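You operate a simulated robot arm through the tools that you are given. There is no shell and no other tool. Be economical: measure what you need, move in short steps, check, and stop when the job is done.

Carry out the task below with a simulated two-armed robot. There is one attempt and no reset: what you move stays moved.

Task
Dust off the loose panel, then carry it from the rubber rails to the pack bay.
Fine: pink rag, back where it lay; lower the orange and brown latches only after wiping; both hands on the panel. What is to be rubbed or washed off counts as gone when no trace of it is left.

The check looks at the end state, three seconds after you hand in, the way a careful person would. Anything else that was tipped, shoved, dropped, spilled or broken makes it a failure.

Robot
Two 7-joint arms with two-finger grippers on one trunk, on a base that drives. Base frame: it is fixed to the floor where the robot stands at the start and does not move with it; the origin is under the middle of the robot, x ahead of it, y to its left, z up; the surface under the hand at the start is at about z = 800. Readings come in mm, rad, newtons and seconds.
The left shoulder is at the start at [25, 166, 1356], the right one opposite. With the tool pointing down near the work surface each hand reaches from about 100 to 640 mm from the robot's upright axis, wherever it stands, measured 20 degrees to its own side. Places, roughly: brown latch [300, 200, 800]; orange latch [300, 400, 800]; pack bay [-1200, 1100, 800]. Payload 2.45 kg a hand.
Tool frame (each hand has its own): the origin (TCP) lies between the finger pads and is the grasp point; the fingertips stand 26 mm ahead of it; z points along the fingers, y is the line along which they close. Largest opening 96 mm; the body of the gripper starts 69 mm behind the TCP.
Orientation is told as [roll, pitch, yaw] about the base's x, y, z axes, in that order, counted from this pose: with the fingers straight down and closing along the base's y, the tool's x points along the base's -x, its y along +y and its z along -z.

Tools
- The arms move only by the tool step_arm. It takes "left_increments", "right_increments" or both (then of equal length, played together; a hand with none holds still); each is a list that holds one entry, the list of rows, each a list of 7 numbers: the turn, a rotation vector about the tool's x, y, z in rad, then the shift along the tool's x, y, z in mm, then the opening, from 0 (shut) to 1 (fully open). In form: [[[rx, ry, rz, dx, dy, dz, gripper], ...]]. A call has 1 to 10 rows; each row is the pose to reach, as a shift and turn from the pose commanded when the call began, along the tool's axes at that moment. A row lasts 0.2 s, in which the tool goes at most 50 mm and 0.15 rad; a call with a longer step from one row to the next is refused whole, and so is a gripper value outside its range. Where a pose cannot be reached the arm comes as near as it can. A force on the tool above 40 N (or 10 N above the force at the start of the call, whichever is more), or a blocked arm, ends the call early, and 0.2 s more pass. The fingers move at their own pace and stop on an object; they squeeze with about 22 N. The grip force told is the motor's: it shows also when the fingers shut on nothing. Time passes only in rows, and 0.2 s behind the last, so rows that repeat a pose let the fingers close. It gives the time, the measured TCP pose, the force on the tool (base axes), the opening and the grip force at its end, in the units of the frame above (readings bear some noise), with the torque about the TCP (base axes, N m) and any sound that the robot's microphone picked up, and new pictures: "views" is both (left out), scene, wrist or none (wrist: the cameras of the hands that moved).
- Cameras (640 x 400 px; columns grow to the right, rows downward): "scene" is now at [37.8, 36.9, 1820.8]; the picture's right is [0.53, -0.85, 0.00], its down [-0.77, -0.48, -0.42] and it looks along [0.36, 0.22, -0.91] (base axes); focal length 296 px, centre (320, 200). "left" rides on the left gripper at [82, -3, -98] in its tool frame; the picture's right is [0.04, 1.00, 0.00], its down [-0.73, 0.03, -0.68] and it looks along [-0.68, 0.03, 0.73] (tool axes); focal length 256 px, centre (320, 200). "right" rides on the right gripper at [82, 3, -98] in its tool frame; the picture's right is [-0.04, 1.00, 0.00], its down [-0.73, -0.03, -0.68] and it looks along [-0.68, -0.03, 0.73] (tool axes); focal length 256 px, centre (320, 200). There is no depth. A picture from a camera that has moved, and an enlarged one, comes with that camera's place and axes in the base frame and with its lens. The place of the scene camera against the robot may be out by one fixed shift of up to 12 mm in any direction.
- slide_trunk(by): slides the trunk up (or, below 0, down) by that many mm; the arms and the scene camera ride with it, the base frame stays. It gives what a move gives, with no picture.
- base_move(legs): drives the robot by 1 to 6 legs, each [ahead, left, turn to the left] in mm, mm and rad, along the robot's own axes; the way and the turn of a leg run together, so that a leg with both is an arc; at most 1500 mm and 3.142 rad a leg. The arms and the cameras ride along, it lands a little off, and it stops where it bumps. It gives what a move gives, and a new picture of the scene camera.
- head_to(pan, tilt): turns the head with the scene camera to pan (to the left, within 2.094 rad either way) and tilt (down, from -0.506 to 1.204), counted from straight ahead of the robot. It gives what a move gives, and a new picture of the scene camera.
- inspect(camera, box): a new picture of the part [left, top, right, bottom] of that camera's present view, enlarged. The clock stands still meanwhile.
- job_done(): hands the job in; it is judged then, once.

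Go step by step. Nothing tells you exact positions but the pictures and the camera data: compare them with the known pose of the tool, close in by small moves and look again before you grip or let go. The budget is 120 turns and 260 pictures, counting those below and the enlarged ones. Unless the task says otherwise, let go and move clear before handing in, and close with one line.

The tools are called after "Call:" as name(argument=value, ...) on one line, values as JSON. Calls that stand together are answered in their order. step_arm: Moves the arms, as the interface text tells. Its arguments: {"type":"object","properties":{"left_increments":{"type":"array"},"right_increments":{"type":"array"},"views":{"type":"string","enum":["both","scene","wrist","none"]}},"required":[]} The other tools are called the same way: slide_trunk (by) slides the trunk up or down; base_move (legs) drives the base; head_to (pan, tilt) turns the head that bears the scene camera; inspect (camera, box) takes an enlarged picture of a part of a camera's view; job_done () hands the job in.

At the start:

```text
time_s: 0.0
left_eef_pos: [367.9, 464.2, 1157.2]
left_tcp_rot: [-0.001, 0.0, 0.001]
left_ft_force: [0.8, -0.5, -1.0]
left_moment: [-0.01, 0.02, -0.03]
left_finger_gap: 96.0
left_grip_force: 0.2
right_eef_pos: [516.1, 78.4, 1095.8]
right_tcp_rot: [0.0, 0.002, 0.0]
right_ft_force: [-0.1, -0.9, 0.3]
right_moment: [0.0, 0.0, -0.04]
right_finger_gap: 95.9
right_grip_force: 0.0
trunk travel left (down, up): [-525.0, 42.0]
robot x, y, heading: [-7.4, 0.2, 0.002]
head pan, tilt: [0.555, 1.127]
```

scene: 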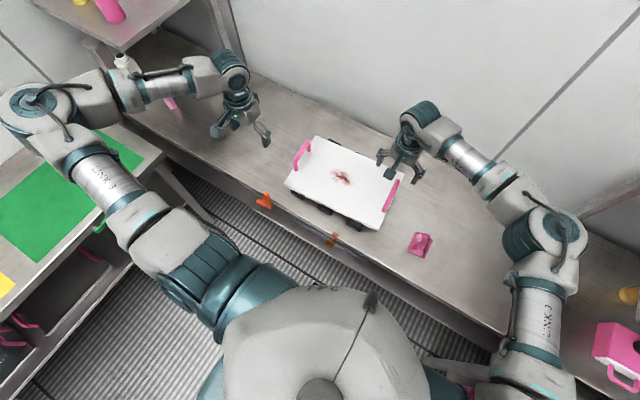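
right: 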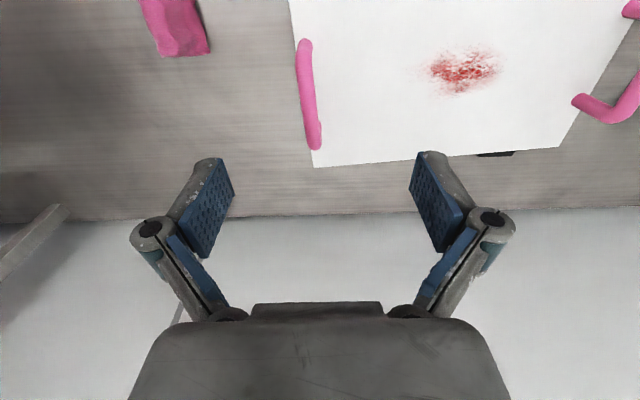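
left: 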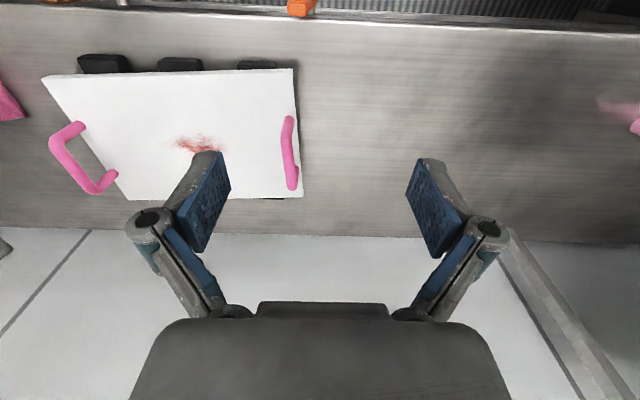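

The panel, with its pink end handles and a red stain in the middle, sits on black rails. The rag lies to its right, and the two latches are at the bench's front edge. I'll take closer looks before moving.

Call:
inspect(camera="scene", box=[230, 120, 450, 260])

Call:
inspect(camera="right", box=[120, 0, 640, 200])

Call:
head_to(pan=2.09, tilt=0.7)

```text
2.86 times, centred on (340, 190) of scene
camera zoom: at [37.8, 36.9, 1820.8], right [0.53, -0.85, 0.0], down [-0.77, -0.48, -0.42], along [0.36, 0.22, -0.91], focal length 847 px, centre (263, 229)
```

zoom: 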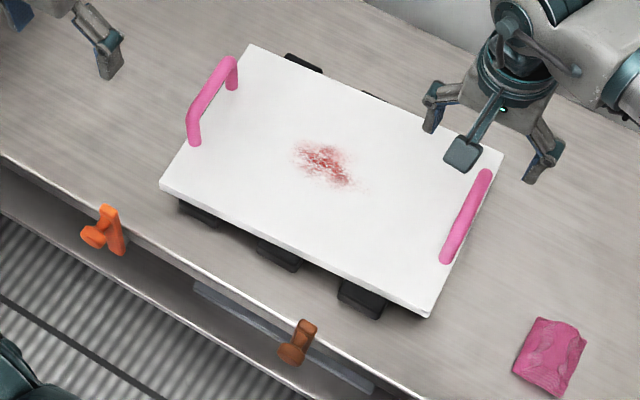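

```text
1.23 times, centred on (380, 100) of right
camera zoom: at [433.5, 82.3, 1195.5], right [0.04, 1.0, 0.0], down [0.73, -0.03, 0.68], along [0.68, -0.03, -0.73], focal length 315 px, centre (246, 323)
```

zoom: 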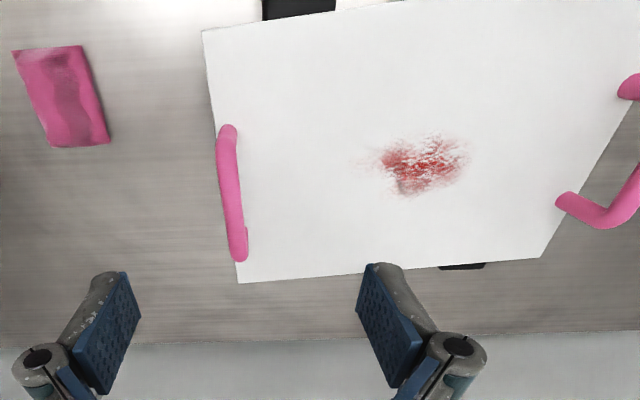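

```text
time_s: 1.6
left_eef_pos: [368.0, 461.3, 1159.4]
left_tcp_rot: [0.002, -0.002, 0.001]
left_ft_force: [0.6, -0.6, 1.2]
left_moment: [0.01, 0.0, 0.05]
left_finger_gap: 95.8
left_grip_force: 0.1
right_eef_pos: [513.8, 76.0, 1097.4]
right_tcp_rot: [0.002, -0.002, -0.001]
right_ft_force: [-0.3, -0.4, -0.1]
right_moment: [0.03, -0.01, 0.0]
right_finger_gap: 96.2
right_grip_force: 0.0
trunk travel left (down, up): [-525.0, 42.0]
robot x, y, heading: [3.5, -1.0, -0.003]
head pan, tilt: [2.089, 0.7]
camera scene: at [-56.4, 78.6, 1852.7], right [0.87, 0.49, 0.0], down [0.32, -0.56, -0.76], along [-0.38, 0.66, -0.65], focal length 296 px, centre (320, 200)
```

scene: 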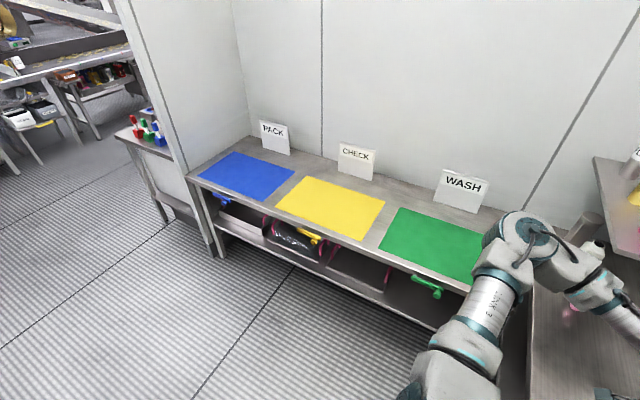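

The pack bay is the blue mat on the side bench, at about x -1410..-945, y 970..1300. Next I look closely at the latches and the rag.

Call:
head_to(pan=0.3, tilt=1.15)

Call:
inspect(camera="scene", box=[190, 170, 350, 270])

Call:
inspect(camera="scene", box=[300, 120, 460, 220])

```text
time_s: 3.4
left_eef_pos: [366.6, 461.6, 1158.3]
left_tcp_rot: [0.001, -0.001, 0.001]
left_ft_force: [0.8, 0.7, -0.2]
left_moment: [0.02, -0.01, -0.01]
left_finger_gap: 96.1
left_grip_force: 0.1
right_eef_pos: [514.7, 77.0, 1097.7]
right_tcp_rot: [0.002, -0.001, 0.0]
right_ft_force: [-0.4, -0.2, 0.1]
right_moment: [-0.05, 0.04, 0.01]
right_finger_gap: 96.0
right_grip_force: 0.1
trunk travel left (down, up): [-525.0, 42.0]
robot x, y, heading: [-2.6, 1.1, 0.004]
head pan, tilt: [0.3, 1.15]
camera scene: at [42.6, 22.3, 1819.5], right [0.3, -0.96, 0.0], down [-0.87, -0.27, -0.4], along [0.39, 0.12, -0.91], focal length 296 px, centre (320, 200)
```

scene: 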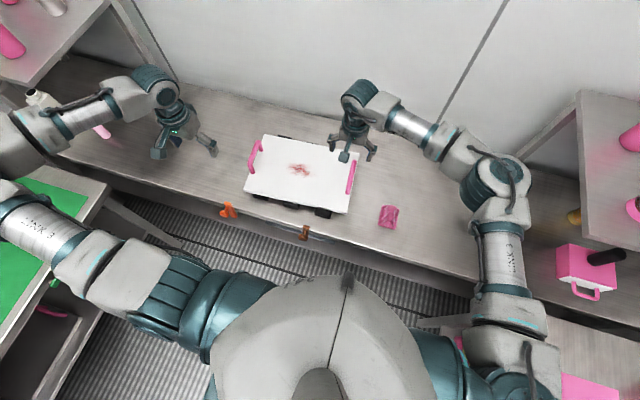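

```text
4.00 times, centred on (270, 220) of scene
camera zoom: at [42.6, 22.3, 1819.5], right [0.3, -0.96, 0.0], down [-0.87, -0.27, -0.4], along [0.39, 0.12, -0.91], focal length 1186 px, centre (520, 120)
```

zoom: 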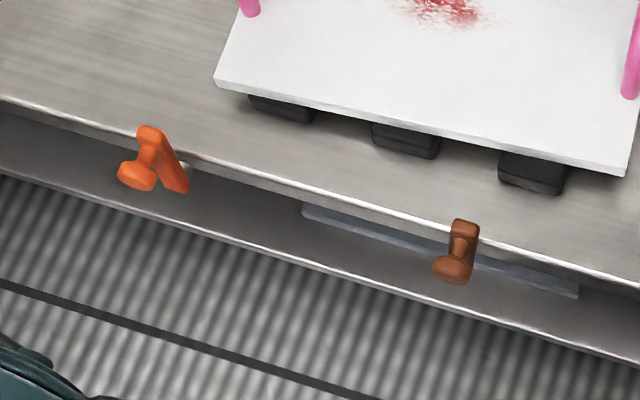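

```text
4.00 times, centred on (380, 170) of scene
camera zoom: at [42.6, 22.3, 1819.5], right [0.3, -0.96, 0.0], down [-0.87, -0.27, -0.4], along [0.39, 0.12, -0.91], focal length 1186 px, centre (80, 320)
```

zoom: 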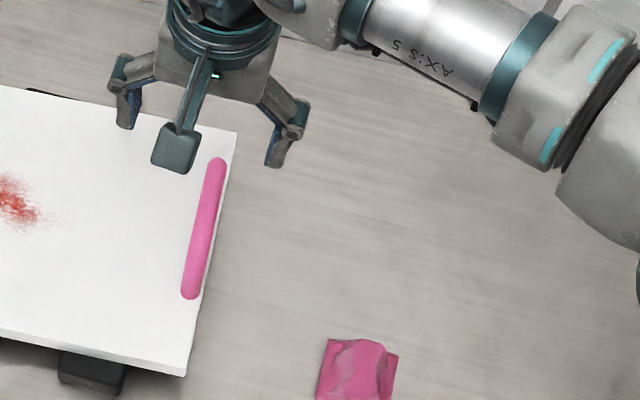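

The latches look like knobbed levers on the bench's front edge. First I bring the right hand above the rag.

Call:
step_arm(right_increments=[[[0, 0, 0, 6, -30, 33, 1], [0, 0, 0, 12, -60, 66, 1], [0, 0, 0, 18, -90, 100, 1], [0, 0, 0, 24, -120, 133, 1], [0, 0, 0, 30, -150, 166, 1], [0, 0, 0, 36, -181, 200, 1]]], views="both")

```text
time_s: 4.8
left_eef_pos: [367.1, 460.0, 1160.0]
left_tcp_rot: [0.003, -0.001, 0.0]
left_ft_force: [0.5, -0.9, 0.2]
left_moment: [-0.02, -0.02, 0.02]
left_finger_gap: 95.9
left_grip_force: 0.0
right_eef_pos: [482.1, -106.4, 897.3]
right_tcp_rot: [0.003, -0.001, 0.0]
right_ft_force: [0.1, 0.0, 0.3]
right_moment: [0.04, 0.0, 0.01]
right_finger_gap: 96.0
right_grip_force: 0.0
trunk travel left (down, up): [-525.0, 42.0]
robot x, y, heading: [1.2, 0.3, -0.0]
head pan, tilt: [0.3, 1.15]
camera scene: at [42.1, 18.2, 1819.5], right [0.3, -0.96, 0.0], down [-0.87, -0.27, -0.41], along [0.39, 0.12, -0.91], focal length 296 px, centre (320, 200)
camera right: at [399.1, -103.3, 996.8], right [0.04, 1.0, 0.0], down [0.73, -0.03, 0.68], along [0.68, -0.02, -0.73], focal length 256 px, centre (320, 200)
```

scene: 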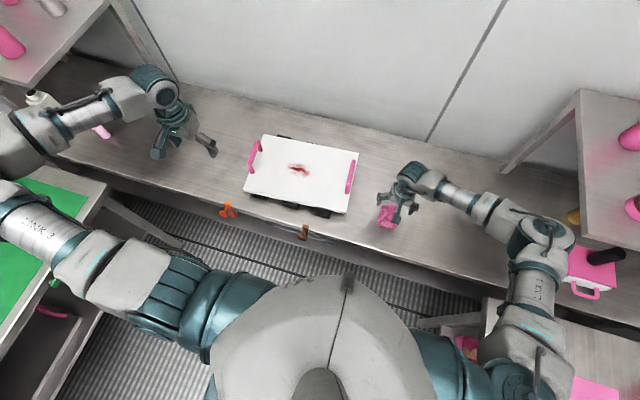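
right: 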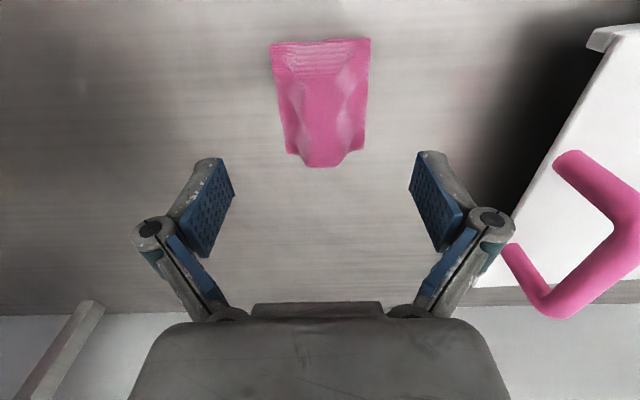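

The rag is centred under the hand at about [478,-103]. I descend over it and look.

Call:
step_arm(right_increments=[[[0, 0, 0, 2, 2, 30, 1], [0, 0, 0, 3, 3, 50, 1], [0, 0, 0, 3, 3, 63, 1]]], views="wrist")

```text
time_s: 5.6
left_eef_pos: [367.5, 461.7, 1159.1]
left_tcp_rot: [0.002, -0.002, -0.001]
left_ft_force: [-0.2, 0.3, -0.2]
left_moment: [-0.02, 0.01, -0.01]
left_finger_gap: 96.1
left_grip_force: 0.0
right_eef_pos: [475.5, -103.3, 834.6]
right_tcp_rot: [0.003, -0.002, 0.002]
right_ft_force: [0.2, 0.3, 0.3]
right_moment: [-0.02, 0.0, -0.01]
right_finger_gap: 95.8
right_grip_force: 0.0
trunk travel left (down, up): [-525.0, 42.0]
robot x, y, heading: [-2.7, 1.4, 0.001]
head pan, tilt: [0.3, 1.15]
camera right: at [392.6, -99.3, 933.6], right [0.04, 1.0, 0.0], down [0.73, -0.03, 0.68], along [0.68, -0.03, -0.73], focal length 256 px, centre (320, 200)
```

right: 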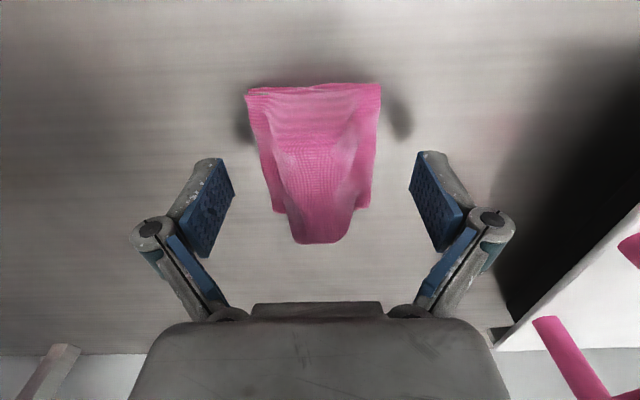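

The fingers straddle the rag's middle. I go down a touch and close.

Call:
step_arm(right_increments=[[[0, 0, 0, 0, 0, 3, 1], [0, 0, 0, 0, 0, 3, 0.4], [0, 0, 0, 0, 0, 3, 0], [0, 0, 0, 0, 0, 3, 0], [0, 0, 0, 0, 0, 3, 0]]], views="wrist")

```text
time_s: 6.8
left_eef_pos: [367.3, 461.5, 1158.4]
left_tcp_rot: [0.0, -0.002, 0.001]
left_ft_force: [-0.2, 0.6, 0.1]
left_moment: [0.04, -0.02, 0.01]
left_finger_gap: 96.0
left_grip_force: 0.1
right_eef_pos: [476.0, -100.8, 830.9]
right_tcp_rot: [0.002, -0.002, 0.0]
right_ft_force: [0.4, -0.4, 3.6]
right_moment: [-0.07, -0.06, 0.0]
right_finger_gap: 63.4
right_grip_force: 22.3
trunk travel left (down, up): [-525.0, 42.0]
robot x, y, heading: [-1.3, -1.0, 0.001]
head pan, tilt: [0.3, 1.15]
camera right: at [392.4, -98.8, 930.6], right [0.04, 1.0, 0.0], down [0.73, -0.03, 0.68], along [0.68, -0.03, -0.73], focal length 256 px, centre (320, 200)
```

right: 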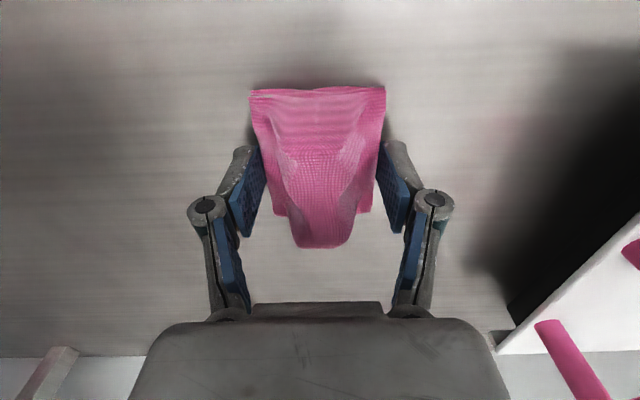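

The rag is gripped, with the grip pose [476,-101,831] noted for the return. The stain is too far for the right arm from here, so I lift, tuck the left arm inward and then shift the base left.

Call:
step_arm(right_increments=[[[0, 0, 0, 0, 0, -30, 0], [0, 0, 0, 0, 0, -70, 0], [0, 0, 0, 0, 0, -120, 0], [0, 0, 0, 0, 0, -160, 0], [0, 0, 0, 0, 0, -160, 0]]], left_increments=[[[0, 0, 0, -5, -32, 0, 1], [0, 0, 0, -10, -64, 0, 1], [0, 0, 0, -15, -96, 0, 1], [0, 0, 0, -20, -130, 0, 1], [0, 0, 0, -20, -160, 0, 1]]], views="scene")

Call:
head_to(pan=1.1, tilt=0.7)

```text
time_s: 8.0
left_eef_pos: [384.4, 301.7, 1159.6]
left_tcp_rot: [0.001, 0.0, 0.0]
left_ft_force: [-0.1, 0.3, -0.5]
left_moment: [0.01, -0.01, 0.01]
left_finger_gap: 95.7
left_grip_force: 0.1
right_eef_pos: [474.9, -102.1, 992.2]
right_tcp_rot: [0.002, 0.0, 0.001]
right_ft_force: [-0.1, 0.5, -1.1]
right_moment: [-0.01, 0.0, 0.02]
right_finger_gap: 63.2
right_grip_force: 21.8
trunk travel left (down, up): [-525.0, 42.0]
robot x, y, heading: [-0.2, 1.7, -0.0]
head pan, tilt: [0.3, 1.15]
camera scene: at [43.9, 16.4, 1819.5], right [0.3, -0.96, 0.0], down [-0.87, -0.27, -0.4], along [0.39, 0.12, -0.91], focal length 296 px, centre (320, 200)
```

scene: 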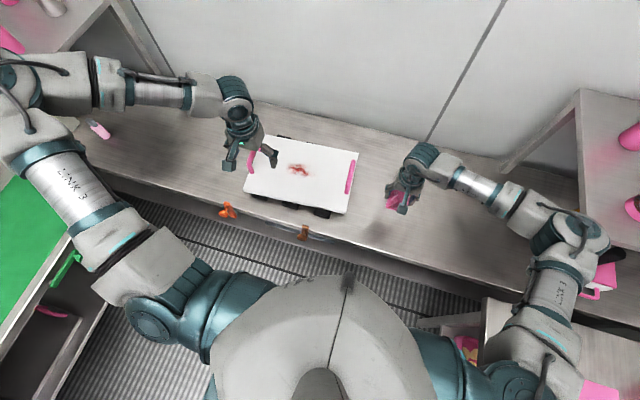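

```text
time_s: 9.1
left_eef_pos: [385.6, 304.2, 1160.3]
left_tcp_rot: [0.001, -0.001, 0.0]
left_ft_force: [0.6, 0.2, 0.2]
left_moment: [-0.03, 0.01, 0.01]
left_finger_gap: 95.9
left_grip_force: 0.2
right_eef_pos: [473.4, -103.4, 992.7]
right_tcp_rot: [0.002, -0.003, 0.0]
right_ft_force: [0.3, 0.7, -0.3]
right_moment: [0.01, -0.05, 0.01]
right_finger_gap: 63.4
right_grip_force: 22.3
trunk travel left (down, up): [-525.0, 42.0]
robot x, y, heading: [-0.1, -0.3, 0.0]
head pan, tilt: [1.1, 0.7]
camera scene: at [24.8, 76.6, 1852.6], right [0.89, -0.45, 0.0], down [-0.3, -0.57, -0.76], along [0.35, 0.68, -0.65], focal length 296 px, centre (320, 200)
```

scene: 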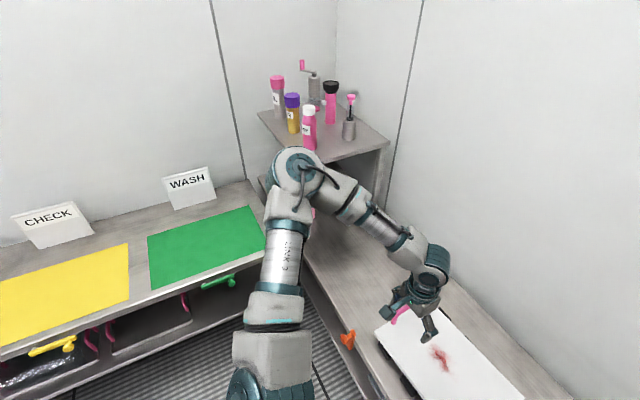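

The shelf corner is at about x≥445, y≥955, and the left elbow stays clear of it at x≈275. Shifting the base left by 250.

Call:
base_move(legs=[[0, 250, 0]])

Call:
head_to(pan=0, tilt=1.1)

```text
time_s: 10.9
left_eef_pos: [384.5, 552.0, 1158.4]
left_tcp_rot: [0.001, -0.002, 0.002]
left_ft_force: [-0.1, -0.2, -0.1]
left_moment: [-0.02, 0.0, -0.01]
left_finger_gap: 95.9
left_grip_force: 0.0
right_eef_pos: [473.0, 149.4, 992.9]
right_tcp_rot: [0.0, -0.002, 0.001]
right_ft_force: [0.4, -0.3, -0.7]
right_moment: [0.01, -0.03, -0.02]
right_finger_gap: 63.3
right_grip_force: 21.7
trunk travel left (down, up): [-525.0, 42.0]
robot x, y, heading: [0.9, 248.2, 0.005]
head pan, tilt: [1.1, 0.7]
camera scene: at [24.4, 325.6, 1852.6], right [0.89, -0.45, 0.0], down [-0.29, -0.58, -0.76], along [0.34, 0.68, -0.65], focal length 296 px, centre (320, 200)
```

scene: 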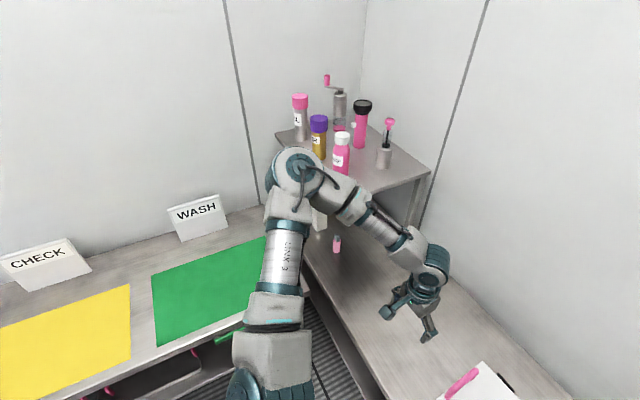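

```text
time_s: 12.3
left_eef_pos: [380.9, 553.6, 1160.6]
left_tcp_rot: [0.001, -0.005, 0.003]
left_ft_force: [-0.8, -0.2, 0.3]
left_moment: [0.01, 0.0, -0.02]
left_finger_gap: 96.2
left_grip_force: 0.0
right_eef_pos: [471.7, 149.7, 995.3]
right_tcp_rot: [0.0, -0.002, 0.002]
right_ft_force: [-0.8, -0.4, -0.6]
right_moment: [-0.04, 0.0, 0.02]
right_finger_gap: 63.2
right_grip_force: 21.6
trunk travel left (down, up): [-525.0, 42.0]
robot x, y, heading: [2.9, 246.7, 0.002]
head pan, tilt: [0.0, 1.1]
camera scene: at [49.1, 252.2, 1822.6], right [0.0, -1.0, 0.0], down [-0.89, 0.0, -0.45], along [0.45, 0.0, -0.89], focal length 296 px, centre (320, 200)
```

scene: 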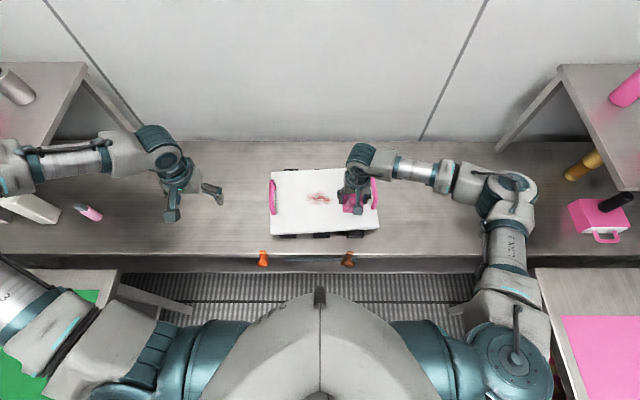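

Now I move the rag above the stain at about [548,262] and descend to z≈890 to check heights.

Call:
step_arm(right_increments=[[[0, 0, 0, -20, 35, 0, 0], [0, 0, 0, -45, 70, 20, 0], [0, 0, 0, -65, 105, 50, 0], [0, 0, 0, -76, 112, 85, 0], [0, 0, 0, -76, 112, 100, 0]]], views="both")

Call:
inspect(camera="scene", box=[240, 150, 400, 250])

```text
refused: row 3 steps farther than a row can; nothing moved
```

```text
4.00 times, centred on (320, 200) of scene
camera zoom: at [49.1, 252.2, 1822.6], right [0.0, -1.0, 0.0], down [-0.89, 0.0, -0.45], along [0.45, 0.0, -0.89], focal length 1186 px, centre (320, 200)
```

zoom: 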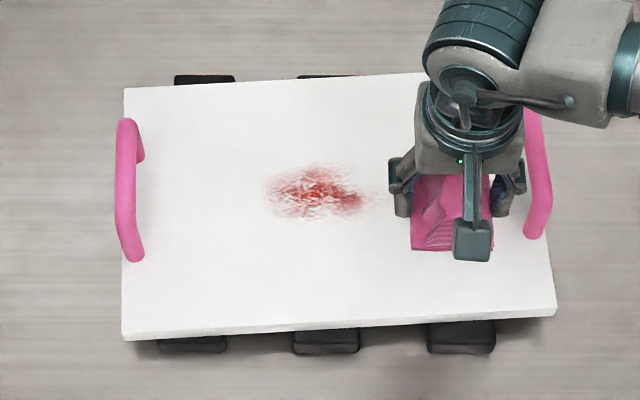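

I resend the move with smaller steps.

Call:
step_arm(right_increments=[[[0, 0, 0, -20, 30, 0, 0], [0, 0, 0, -40, 60, 20, 0], [0, 0, 0, -60, 88, 45, 0], [0, 0, 0, -80, 106, 80, 0], [0, 0, 0, -80, 106, 100, 0]]], views="wrist")

Call:
inspect(camera="scene", box=[240, 150, 400, 250])

```text
time_s: 13.5
left_eef_pos: [381.5, 550.3, 1160.4]
left_tcp_rot: [0.001, -0.006, 0.003]
left_ft_force: [-0.1, -0.3, -0.1]
left_moment: [0.0, 0.0, -0.01]
left_finger_gap: 95.8
left_grip_force: 0.0
right_eef_pos: [551.5, 256.3, 893.1]
right_tcp_rot: [0.003, -0.003, 0.005]
right_ft_force: [-0.1, 0.1, 0.6]
right_moment: [-0.02, 0.01, 0.04]
right_finger_gap: 63.2
right_grip_force: 22.1
trunk travel left (down, up): [-525.0, 42.0]
robot x, y, heading: [1.2, 250.2, -0.0]
head pan, tilt: [0.0, 1.1]
camera right: at [468.4, 258.8, 991.9], right [0.04, 1.0, 0.0], down [0.73, -0.03, 0.68], along [0.68, -0.02, -0.73], focal length 256 px, centre (320, 200)
```

right: 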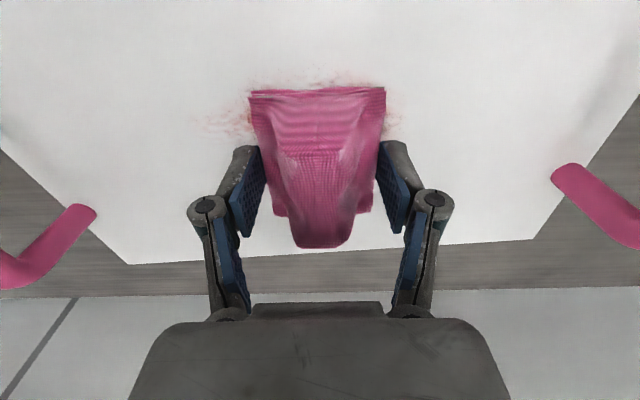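

```text
4.00 times, centred on (320, 200) of scene
camera zoom: at [50.0, 252.7, 1822.6], right [0.0, -1.0, 0.0], down [-0.89, 0.0, -0.45], along [0.45, 0.0, -0.89], focal length 1186 px, centre (320, 200)
```

zoom: 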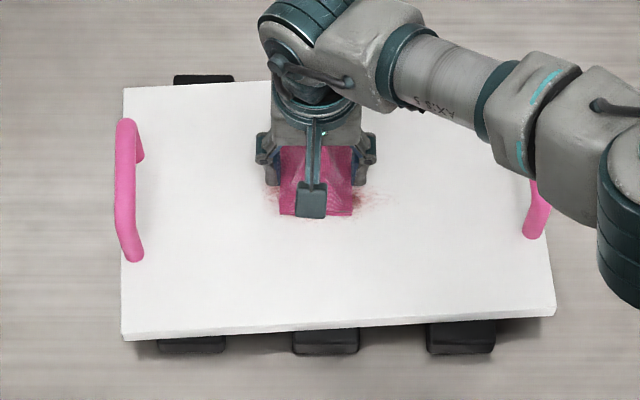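

The rag is over the stain. I descend gently, watching the force.

Call:
step_arm(right_increments=[[[0, 0, 0, 0, 0, 5, 0], [0, 0, 0, 0, 0, 10, 0], [0, 0, 0, 0, 0, 15, 0], [0, 0, 0, 0, 0, 18, 0]]], views="none")

```text
time_s: 14.5
left_eef_pos: [379.7, 552.6, 1161.9]
left_tcp_rot: [0.003, -0.006, 0.0]
left_ft_force: [-0.4, 0.2, 1.5]
left_moment: [-0.02, 0.01, 0.01]
left_finger_gap: 95.6
left_grip_force: 0.1
right_eef_pos: [551.9, 255.7, 878.7]
right_tcp_rot: [0.004, -0.008, 0.005]
right_ft_force: [0.8, 2.1, 20.5]
right_moment: [0.03, -0.1, 0.0]
right_finger_gap: 63.5
right_grip_force: 21.6
trunk travel left (down, up): [-525.0, 42.0]
robot x, y, heading: [-1.2, 252.9, -0.001]
head pan, tilt: [0.0, 1.1]
```

Contact is at TCP z≈879, so the panel's top is near 848. I ease off slightly and rub across the stain.

Call:
step_arm(right_increments=[[[0, 0, 0, 0, 0, -2, 0], [0, 0, 0, 0, 20, -2, 0], [0, 0, 0, 0, 40, -2, 0], [0, 0, 0, 0, 20, -2, 0], [0, 0, 0, 0, 0, -2, 0], [0, 0, 0, 0, -20, -2, 0], [0, 0, 0, 0, -40, -2, 0], [0, 0, 0, 0, -60, -2, 0], [0, 0, 0, 0, -35, -2, 0], [0, 0, 0, 0, -10, -2, 0]]], views="wrist")

```text
time_s: 16.7
left_eef_pos: [380.5, 555.4, 1159.5]
left_tcp_rot: [-0.001, -0.006, 0.001]
left_ft_force: [0.1, 0.9, 0.2]
left_moment: [0.03, -0.03, -0.02]
left_finger_gap: 95.9
left_grip_force: 0.0
right_eef_pos: [551.8, 247.2, 879.1]
right_tcp_rot: [-0.002, -0.004, 0.001]
right_ft_force: [0.7, 0.5, -0.1]
right_moment: [0.02, 0.0, 0.02]
right_finger_gap: 63.2
right_grip_force: 22.3
trunk travel left (down, up): [-525.0, 42.0]
robot x, y, heading: [-1.1, 250.7, -0.001]
head pan, tilt: [0.0, 1.1]
camera right: at [467.9, 249.4, 978.4], right [0.04, 1.0, 0.0], down [0.73, -0.03, 0.68], along [0.68, -0.03, -0.73], focal length 256 px, centre (320, 200)
```

right: 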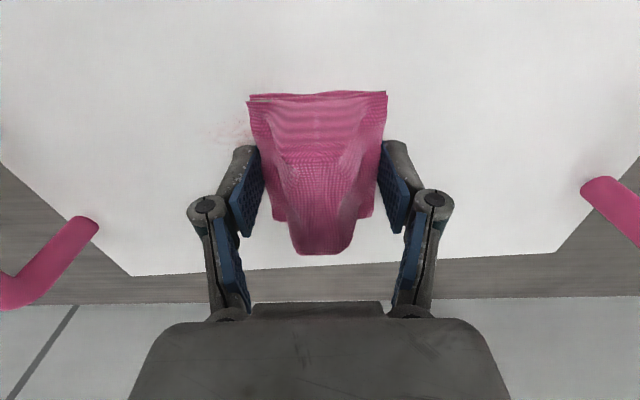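

That was only light contact, so I press a little more and rub, this time with a forward-back spread.

Call:
step_arm(right_increments=[[[0, 0, 0, 0, 0, 1.5, 0], [0, 0, 0, 0, 20, 1.5, 0], [0, 0, 0, 0, 45, 1.5, 0], [0, 0, 0, -12, 45, 1.5, 0], [0, 0, 0, -12, 20, 1.5, 0], [0, 0, 0, -12, -5, 1.5, 0], [0, 0, 0, -12, -30, 1.5, 0], [0, 0, 0, -12, -55, 1.5, 0], [0, 0, 0, 8, -55, 1.5, 0], [0, 0, 0, 8, -30, 1.5, 0]]], views="none")

Call:
step_arm(right_increments=[[[0, 0, 0, 0, 25, 0, 0], [0, 0, 0, 0, 50, 0, 0], [0, 0, 0, 0, 75, 0, 0], [0, 0, 0, 12, 75, 0, 0], [0, 0, 0, 12, 50, 0, 0], [0, 0, 0, 12, 25, 0, 0], [0, 0, 0, 12, 0, 0, 0], [0, 0, 0, 12, -25, 0, 0], [0, 0, 0, 12, -25, -30, 0], [0, 0, 0, 12, -65, -40, 0]]], views="wrist")

Call:
inspect(camera="scene", box=[240, 150, 400, 250])

```text
time_s: 18.9
left_eef_pos: [381.1, 550.9, 1162.2]
left_tcp_rot: [0.002, -0.006, 0.001]
left_ft_force: [0.8, 0.1, -0.9]
left_moment: [-0.03, 0.04, -0.01]
left_finger_gap: 96.1
left_grip_force: 0.0
right_eef_pos: [541.7, 213.1, 877.7]
right_tcp_rot: [-0.001, -0.004, 0.003]
right_ft_force: [-2.5, -3.0, 9.1]
right_moment: [-0.28, -0.27, -0.2]
right_finger_gap: 63.2
right_grip_force: 22.0
right hand out of reach, approached as far as the arm can: row 4
trunk travel left (down, up): [-525.0, 42.0]
robot x, y, heading: [-2.8, 248.2, 0.001]
head pan, tilt: [0.0, 1.1]
```

```text
time_s: 21.1
left_eef_pos: [381.3, 549.5, 1161.4]
left_tcp_rot: [0.002, -0.006, 0.001]
left_ft_force: [0.2, -1.2, -0.2]
left_moment: [0.0, -0.03, 0.02]
left_finger_gap: 95.8
left_grip_force: 0.0
right_eef_pos: [532.5, 147.4, 915.1]
right_tcp_rot: [0.004, -0.003, 0.002]
right_ft_force: [-0.4, -0.3, -0.8]
right_moment: [0.02, -0.03, 0.0]
right_finger_gap: 63.2
right_grip_force: 21.4
trunk travel left (down, up): [-525.0, 42.0]
robot x, y, heading: [-0.6, 250.3, 0.001]
head pan, tilt: [0.0, 1.1]
camera right: at [449.2, 149.4, 1013.8], right [0.04, 1.0, 0.0], down [0.73, -0.03, 0.68], along [0.68, -0.02, -0.73], focal length 256 px, centre (320, 200)
```

right: 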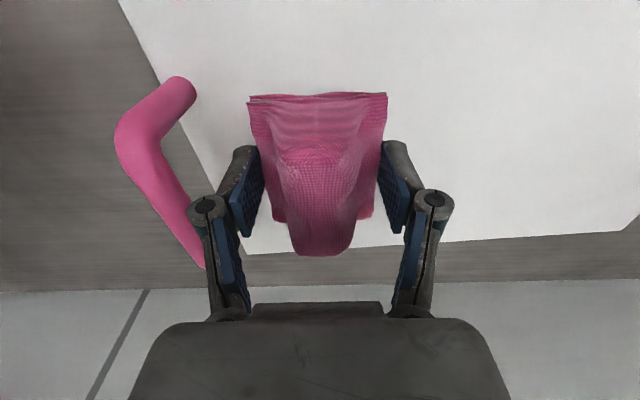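

```text
4.00 times, centred on (320, 200) of scene
camera zoom: at [48.7, 246.7, 1822.6], right [0.0, -1.0, 0.0], down [-0.89, 0.0, -0.45], along [0.45, 0.0, -0.89], focal length 1186 px, centre (320, 200)
```

zoom: 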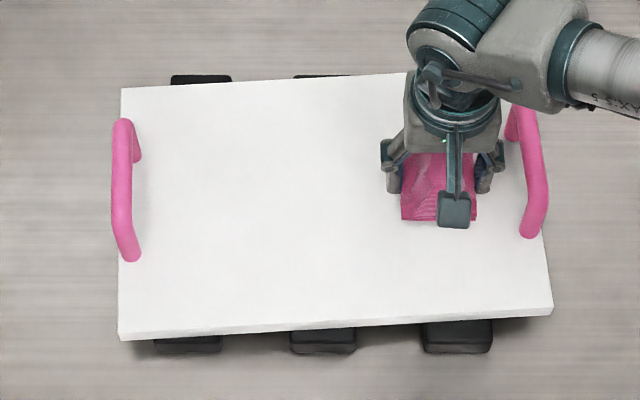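

The panel looks clean. I raise the rag, carry it over the handle towards its spot, then check the panel more closely.

Call:
step_arm(right_increments=[[[0, 0, 0, 0, 0, -45, 0], [0, 0, 0, 0, 0, -80, 0], [0, 0, 0, 8, -45, -80, 0], [0, 0, 0, 16, -90, -80, 0], [0, 0, 0, 26, -135, -80, 0], [0, 0, 0, 36, -180, -80, 0], [0, 0, 0, 46, -220, -80, 0], [0, 0, 0, 56, -247, -60, 0], [0, 0, 0, 56, -247, -20, 0], [0, 0, 0, 56, -247, 0, 0]]], views="both")

Call:
inspect(camera="scene", box=[260, 160, 388, 240])

Call:
inspect(camera="scene", box=[290, 180, 354, 220])

```text
time_s: 23.3
left_eef_pos: [381.5, 549.8, 1159.4]
left_tcp_rot: [0.004, -0.004, 0.002]
left_ft_force: [-0.4, -0.9, -0.4]
left_moment: [0.02, 0.0, 0.0]
left_finger_gap: 95.9
left_grip_force: 0.1
right_eef_pos: [476.0, -100.1, 914.6]
right_tcp_rot: [0.005, -0.006, 0.002]
right_ft_force: [0.0, -0.6, -0.4]
right_moment: [0.01, 0.03, -0.01]
right_finger_gap: 63.2
right_grip_force: 22.3
trunk travel left (down, up): [-525.0, 42.0]
robot x, y, heading: [-0.3, 249.5, -0.001]
head pan, tilt: [0.0, 1.1]
camera scene: at [49.3, 245.3, 1822.6], right [0.0, -1.0, 0.0], down [-0.89, 0.0, -0.45], along [0.45, 0.0, -0.89], focal length 296 px, centre (320, 200)
camera right: at [392.8, -96.8, 1013.6], right [0.04, 1.0, 0.0], down [0.73, -0.03, 0.68], along [0.68, -0.02, -0.73], focal length 256 px, centre (320, 200)
```

scene: 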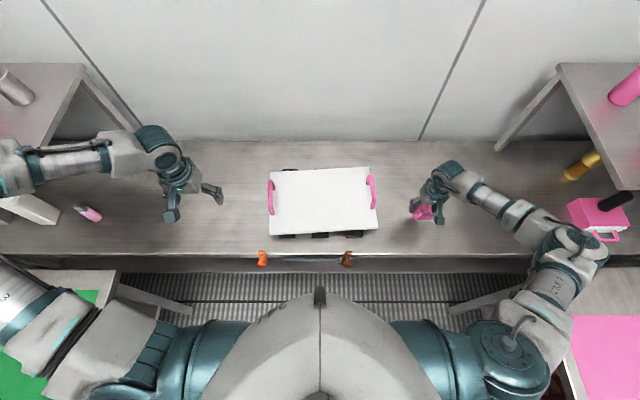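
right: 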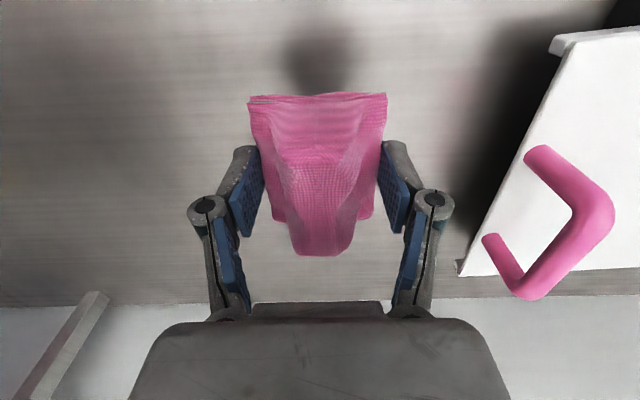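

```text
5.00 times, centred on (324, 200) of scene
camera zoom: at [49.3, 245.3, 1822.6], right [0.0, -1.0, 0.0], down [-0.89, 0.0, -0.45], along [0.45, 0.0, -0.89], focal length 1482 px, centre (300, 200)
```

zoom: 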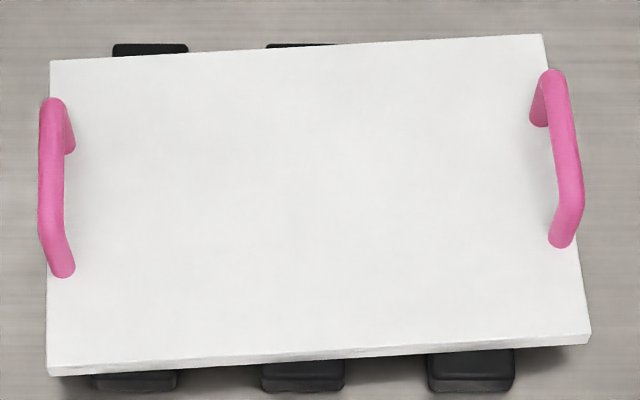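

```text
10.00 times, centred on (322, 200) of scene
camera zoom: at [49.3, 245.3, 1822.6], right [0.0, -1.0, 0.0], down [-0.89, 0.0, -0.45], along [0.45, 0.0, -0.89], focal length 2964 px, centre (300, 200)
```

zoom: 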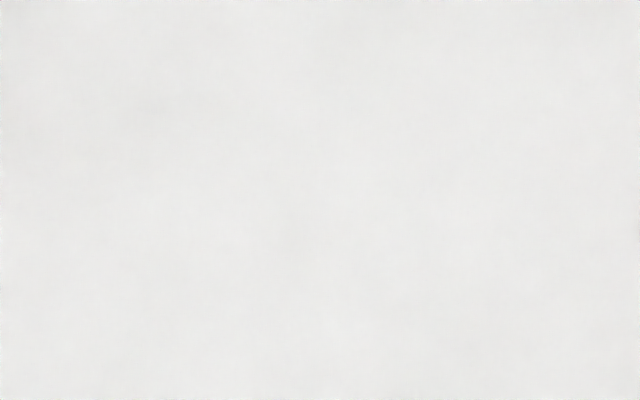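

The panel is spotless. I lower the rag at its original pose and release it.

Call:
step_arm(right_increments=[[[0, 0, 0, 0, -1, 40, 0], [0, 0, 0, 0, -1, 70, 0], [0, 0, 0, 0, -1, 80, 0], [0, 0, 0, 0, -1, 83, 0]]], views="none")

```text
time_s: 24.3
left_eef_pos: [381.6, 550.4, 1161.6]
left_tcp_rot: [0.003, -0.006, 0.003]
left_ft_force: [0.2, -1.6, -0.3]
left_moment: [0.0, 0.0, 0.0]
left_finger_gap: 95.8
left_grip_force: 0.0
right_eef_pos: [476.3, -100.0, 833.4]
right_tcp_rot: [0.001, -0.004, 0.001]
right_ft_force: [-0.6, -0.3, -0.3]
right_moment: [-0.02, 0.0, 0.0]
right_finger_gap: 63.2
right_grip_force: 22.1
trunk travel left (down, up): [-525.0, 42.0]
robot x, y, heading: [-2.2, 247.7, 0.004]
head pan, tilt: [0.0, 1.1]
```

Call:
step_arm(right_increments=[[[0, 0, 0, 0, -1, 1.5, 0], [0, 0, 0, 0, -1, 1.5, 0.5], [0, 0, 0, 0, -1, 1.5, 1], [0, 0, 0, 0, -1, 1.5, 1], [0, 0, 0, 0, -1, -30, 1], [0, 0, 0, 0, -1, -75, 1], [0, 0, 0, 0, -1, -115, 1], [0, 0, 0, 0, -1, -160, 1]]], views="both")

Call:
inspect(camera="scene", box=[230, 230, 390, 330])

```text
time_s: 26.1
left_eef_pos: [381.0, 551.8, 1160.9]
left_tcp_rot: [0.001, -0.006, 0.002]
left_ft_force: [0.2, 0.1, -0.6]
left_moment: [0.01, -0.01, 0.01]
left_finger_gap: 96.2
left_grip_force: 0.1
right_eef_pos: [473.2, -104.1, 993.2]
right_tcp_rot: [0.0, -0.003, 0.002]
right_ft_force: [-0.2, -0.3, 0.4]
right_moment: [-0.01, 0.02, 0.01]
right_finger_gap: 96.2
right_grip_force: 0.1
trunk travel left (down, up): [-525.0, 42.0]
robot x, y, heading: [-0.3, 252.4, 0.003]
head pan, tilt: [0.0, 1.1]
camera scene: at [47.3, 247.9, 1822.7], right [0.0, -1.0, 0.0], down [-0.89, 0.0, -0.45], along [0.45, 0.0, -0.89], focal length 296 px, centre (320, 200)
camera right: at [389.5, -101.3, 1092.3], right [0.04, 1.0, 0.0], down [0.73, -0.03, 0.68], along [0.68, -0.02, -0.73], focal length 256 px, centre (320, 200)
```

scene: 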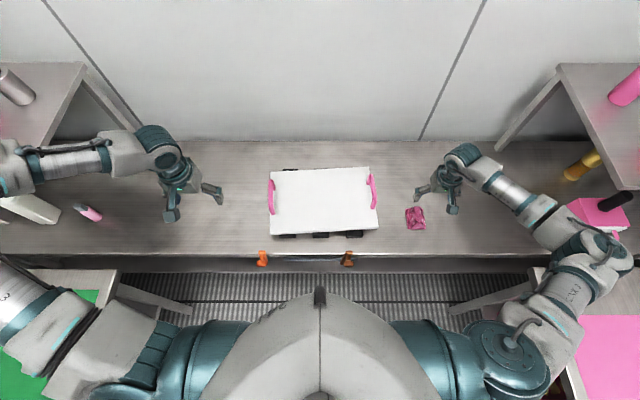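
right: 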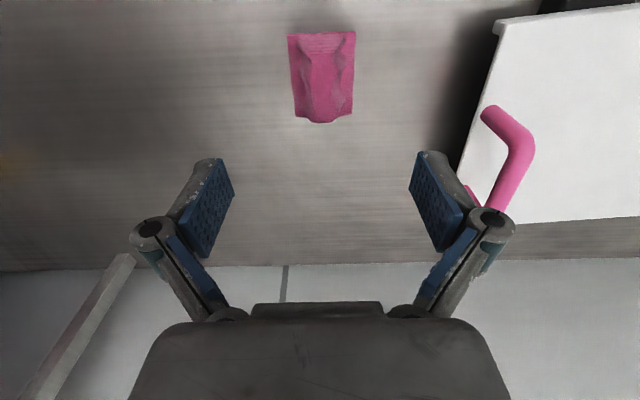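

```text
4.00 times, centred on (310, 280) of scene
camera zoom: at [47.3, 247.9, 1822.7], right [0.0, -1.0, 0.0], down [-0.89, 0.0, -0.45], along [0.45, 0.0, -0.89], focal length 1186 px, centre (360, -120)
```

zoom: 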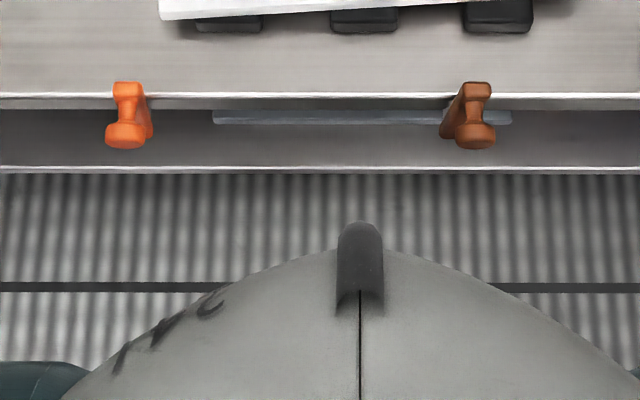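

The rag is back in place. Now I bring each wrist camera in front of a latch to see how it works.

Call:
step_arm(left_increments=[[[0, 0, 0, 18, -14, 20, 1], [0, 0, 0, 37, -28, 45, 1], [0, 0, 0, 56, -42, 65, 1], [0, 0, 0, 75, -56, 90, 1], [0, 0, 0, 94, -70, 115, 1], [0, 0, 0, 113, -84, 140, 1], [0, 0, 0, 131, -97, 160, 1], [0, 0, 0, 131, -97, 160, 1]]], right_increments=[[[0, 0, 0, 28, 31, -5, 1], [0, 0, 0, 56, 62, -10, 1], [0, 0, 0, 84, 94, -10, 1], [0, 0, 0, 112, 126, -10, 1], [0, 0, 0, 140, 157, -10, 1], [0, 0, 0, 168, 188, -10, 1], [0, 0, 0, 196, 219, -10, 1], [0, 0, 0, 223, 251, -7, 1]]])

```text
time_s: 27.9
left_eef_pos: [250.9, 456.5, 1003.4]
left_tcp_rot: [0.0, -0.006, 0.002]
left_ft_force: [0.6, -0.1, 0.1]
left_moment: [-0.02, -0.01, 0.01]
left_finger_gap: 95.8
left_grip_force: 0.1
right_eef_pos: [252.0, 147.1, 1003.1]
right_tcp_rot: [0.0, -0.005, 0.0]
right_ft_force: [-0.1, -1.1, -0.2]
right_moment: [0.02, -0.02, 0.0]
right_finger_gap: 96.0
right_grip_force: 0.1
trunk travel left (down, up): [-525.0, 42.0]
robot x, y, heading: [-0.8, 249.0, 0.007]
head pan, tilt: [0.0, 1.1]
camera scene: at [47.2, 249.4, 1822.7], right [0.0, -1.0, 0.0], down [-0.89, 0.0, -0.45], along [0.45, 0.0, -0.89], focal length 296 px, centre (320, 200)
camera right: at [168.1, 150.1, 1100.7], right [0.04, 1.0, 0.0], down [0.73, -0.03, 0.68], along [0.68, -0.03, -0.73], focal length 256 px, centre (320, 200)
camera left: at [169.1, 452.9, 1101.0], right [-0.04, 1.0, 0.0], down [0.73, 0.03, 0.68], along [0.68, 0.03, -0.73], focal length 256 px, centre (320, 200)
```

scene: 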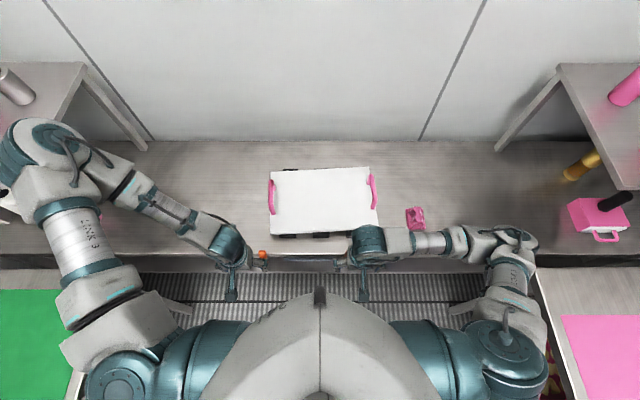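
right: 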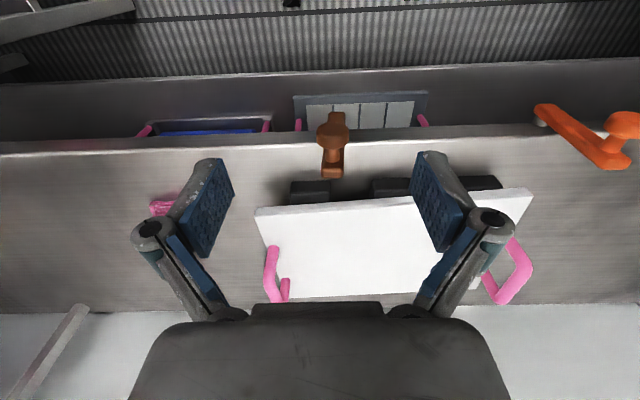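
left: 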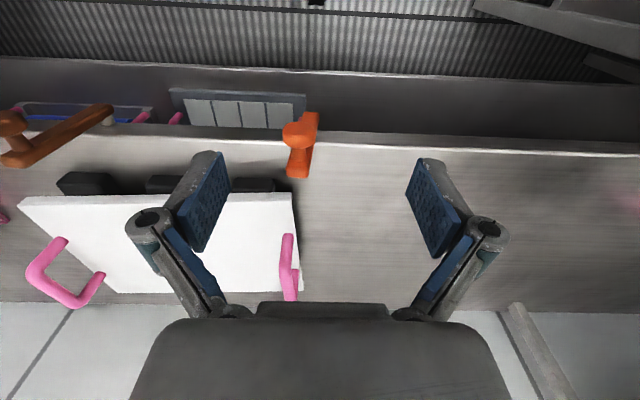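

Both latches are upright levers pivoting at the bench front edge near z≈760-780. Their knobs point at me: orange at about [293,437,871], brown at about [290,155,875]. I'll check the bay levers to see which way these fold.

Call:
head_to(pan=1.6, tilt=0.8)

Call:
inspect(camera="left", box=[240, 80, 400, 180])

Call:
inspect(camera="right", box=[240, 80, 400, 180])

```text
time_s: 29.6
left_eef_pos: [252.1, 456.3, 1003.6]
left_tcp_rot: [-0.001, -0.004, 0.003]
left_ft_force: [0.2, -0.6, -0.4]
left_moment: [-0.02, 0.02, -0.02]
left_finger_gap: 95.9
left_grip_force: 0.0
right_eef_pos: [252.9, 146.0, 1001.5]
right_tcp_rot: [0.002, -0.003, 0.002]
right_ft_force: [0.1, 0.8, 0.5]
right_moment: [-0.01, -0.01, 0.02]
right_finger_gap: 96.1
right_grip_force: 0.1
trunk travel left (down, up): [-525.0, 42.0]
robot x, y, heading: [-2.9, 250.1, -0.0]
head pan, tilt: [1.6, 0.799]
camera scene: at [-18.0, 329.2, 1844.6], right [1.0, 0.03, 0.0], down [0.02, -0.72, -0.7], along [-0.02, 0.7, -0.72], focal length 296 px, centre (320, 200)
```

scene: 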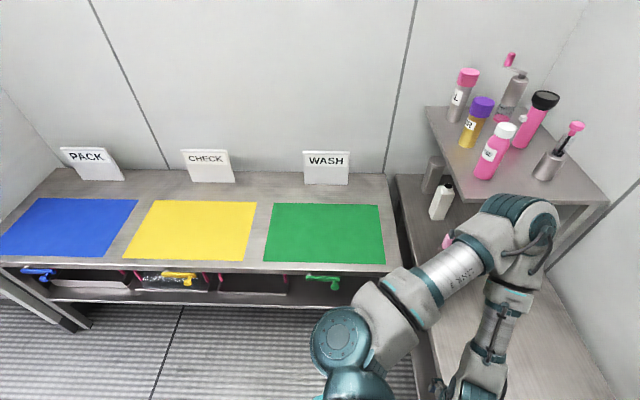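

```text
4.00 times, centred on (320, 130) of left
camera zoom: at [169.7, 452.8, 1101.1], right [-0.04, 1.0, 0.0], down [0.73, 0.03, 0.68], along [0.68, 0.03, -0.73], focal length 1024 px, centre (320, 480)
```

zoom: 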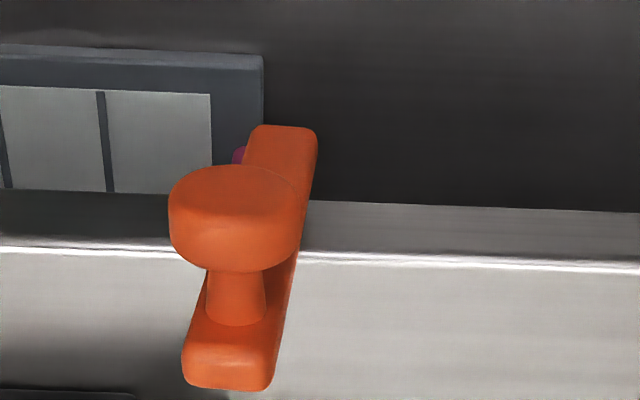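

```text
4.00 times, centred on (320, 130) of right
camera zoom: at [168.9, 149.3, 1100.6], right [0.04, 1.0, 0.0], down [0.73, -0.03, 0.68], along [0.68, -0.02, -0.73], focal length 1024 px, centre (320, 480)
```

zoom: 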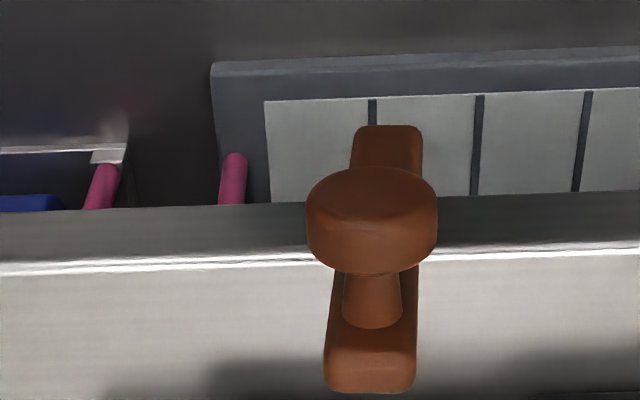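

Call:
inspect(camera="scene", box=[130, 250, 370, 310])

Call:
inspect(camera="scene", box=[0, 180, 160, 340])

```text
2.67 times, centred on (250, 280) of scene
camera zoom: at [-18.0, 329.2, 1844.6], right [1.0, 0.03, 0.0], down [0.02, -0.72, -0.7], along [-0.02, 0.7, -0.72], focal length 790 px, centre (507, -13)
```

zoom: 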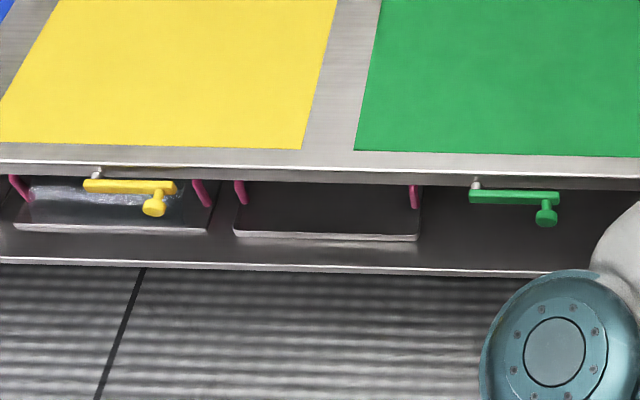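

```text
2.50 times, centred on (80, 260) of scene
camera zoom: at [-18.0, 329.2, 1844.6], right [1.0, 0.03, 0.0], down [0.02, -0.72, -0.7], along [-0.02, 0.7, -0.72], focal length 741 px, centre (920, 50)
```

zoom: 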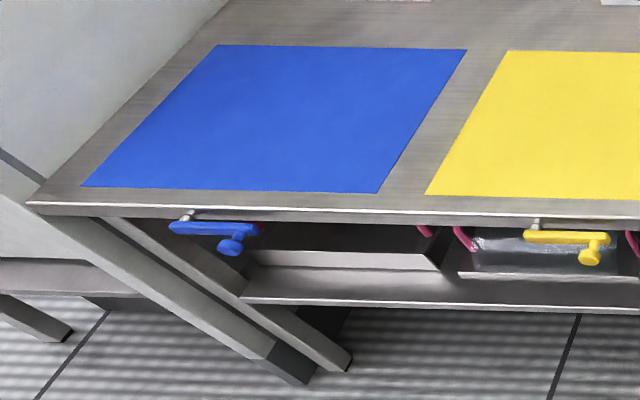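

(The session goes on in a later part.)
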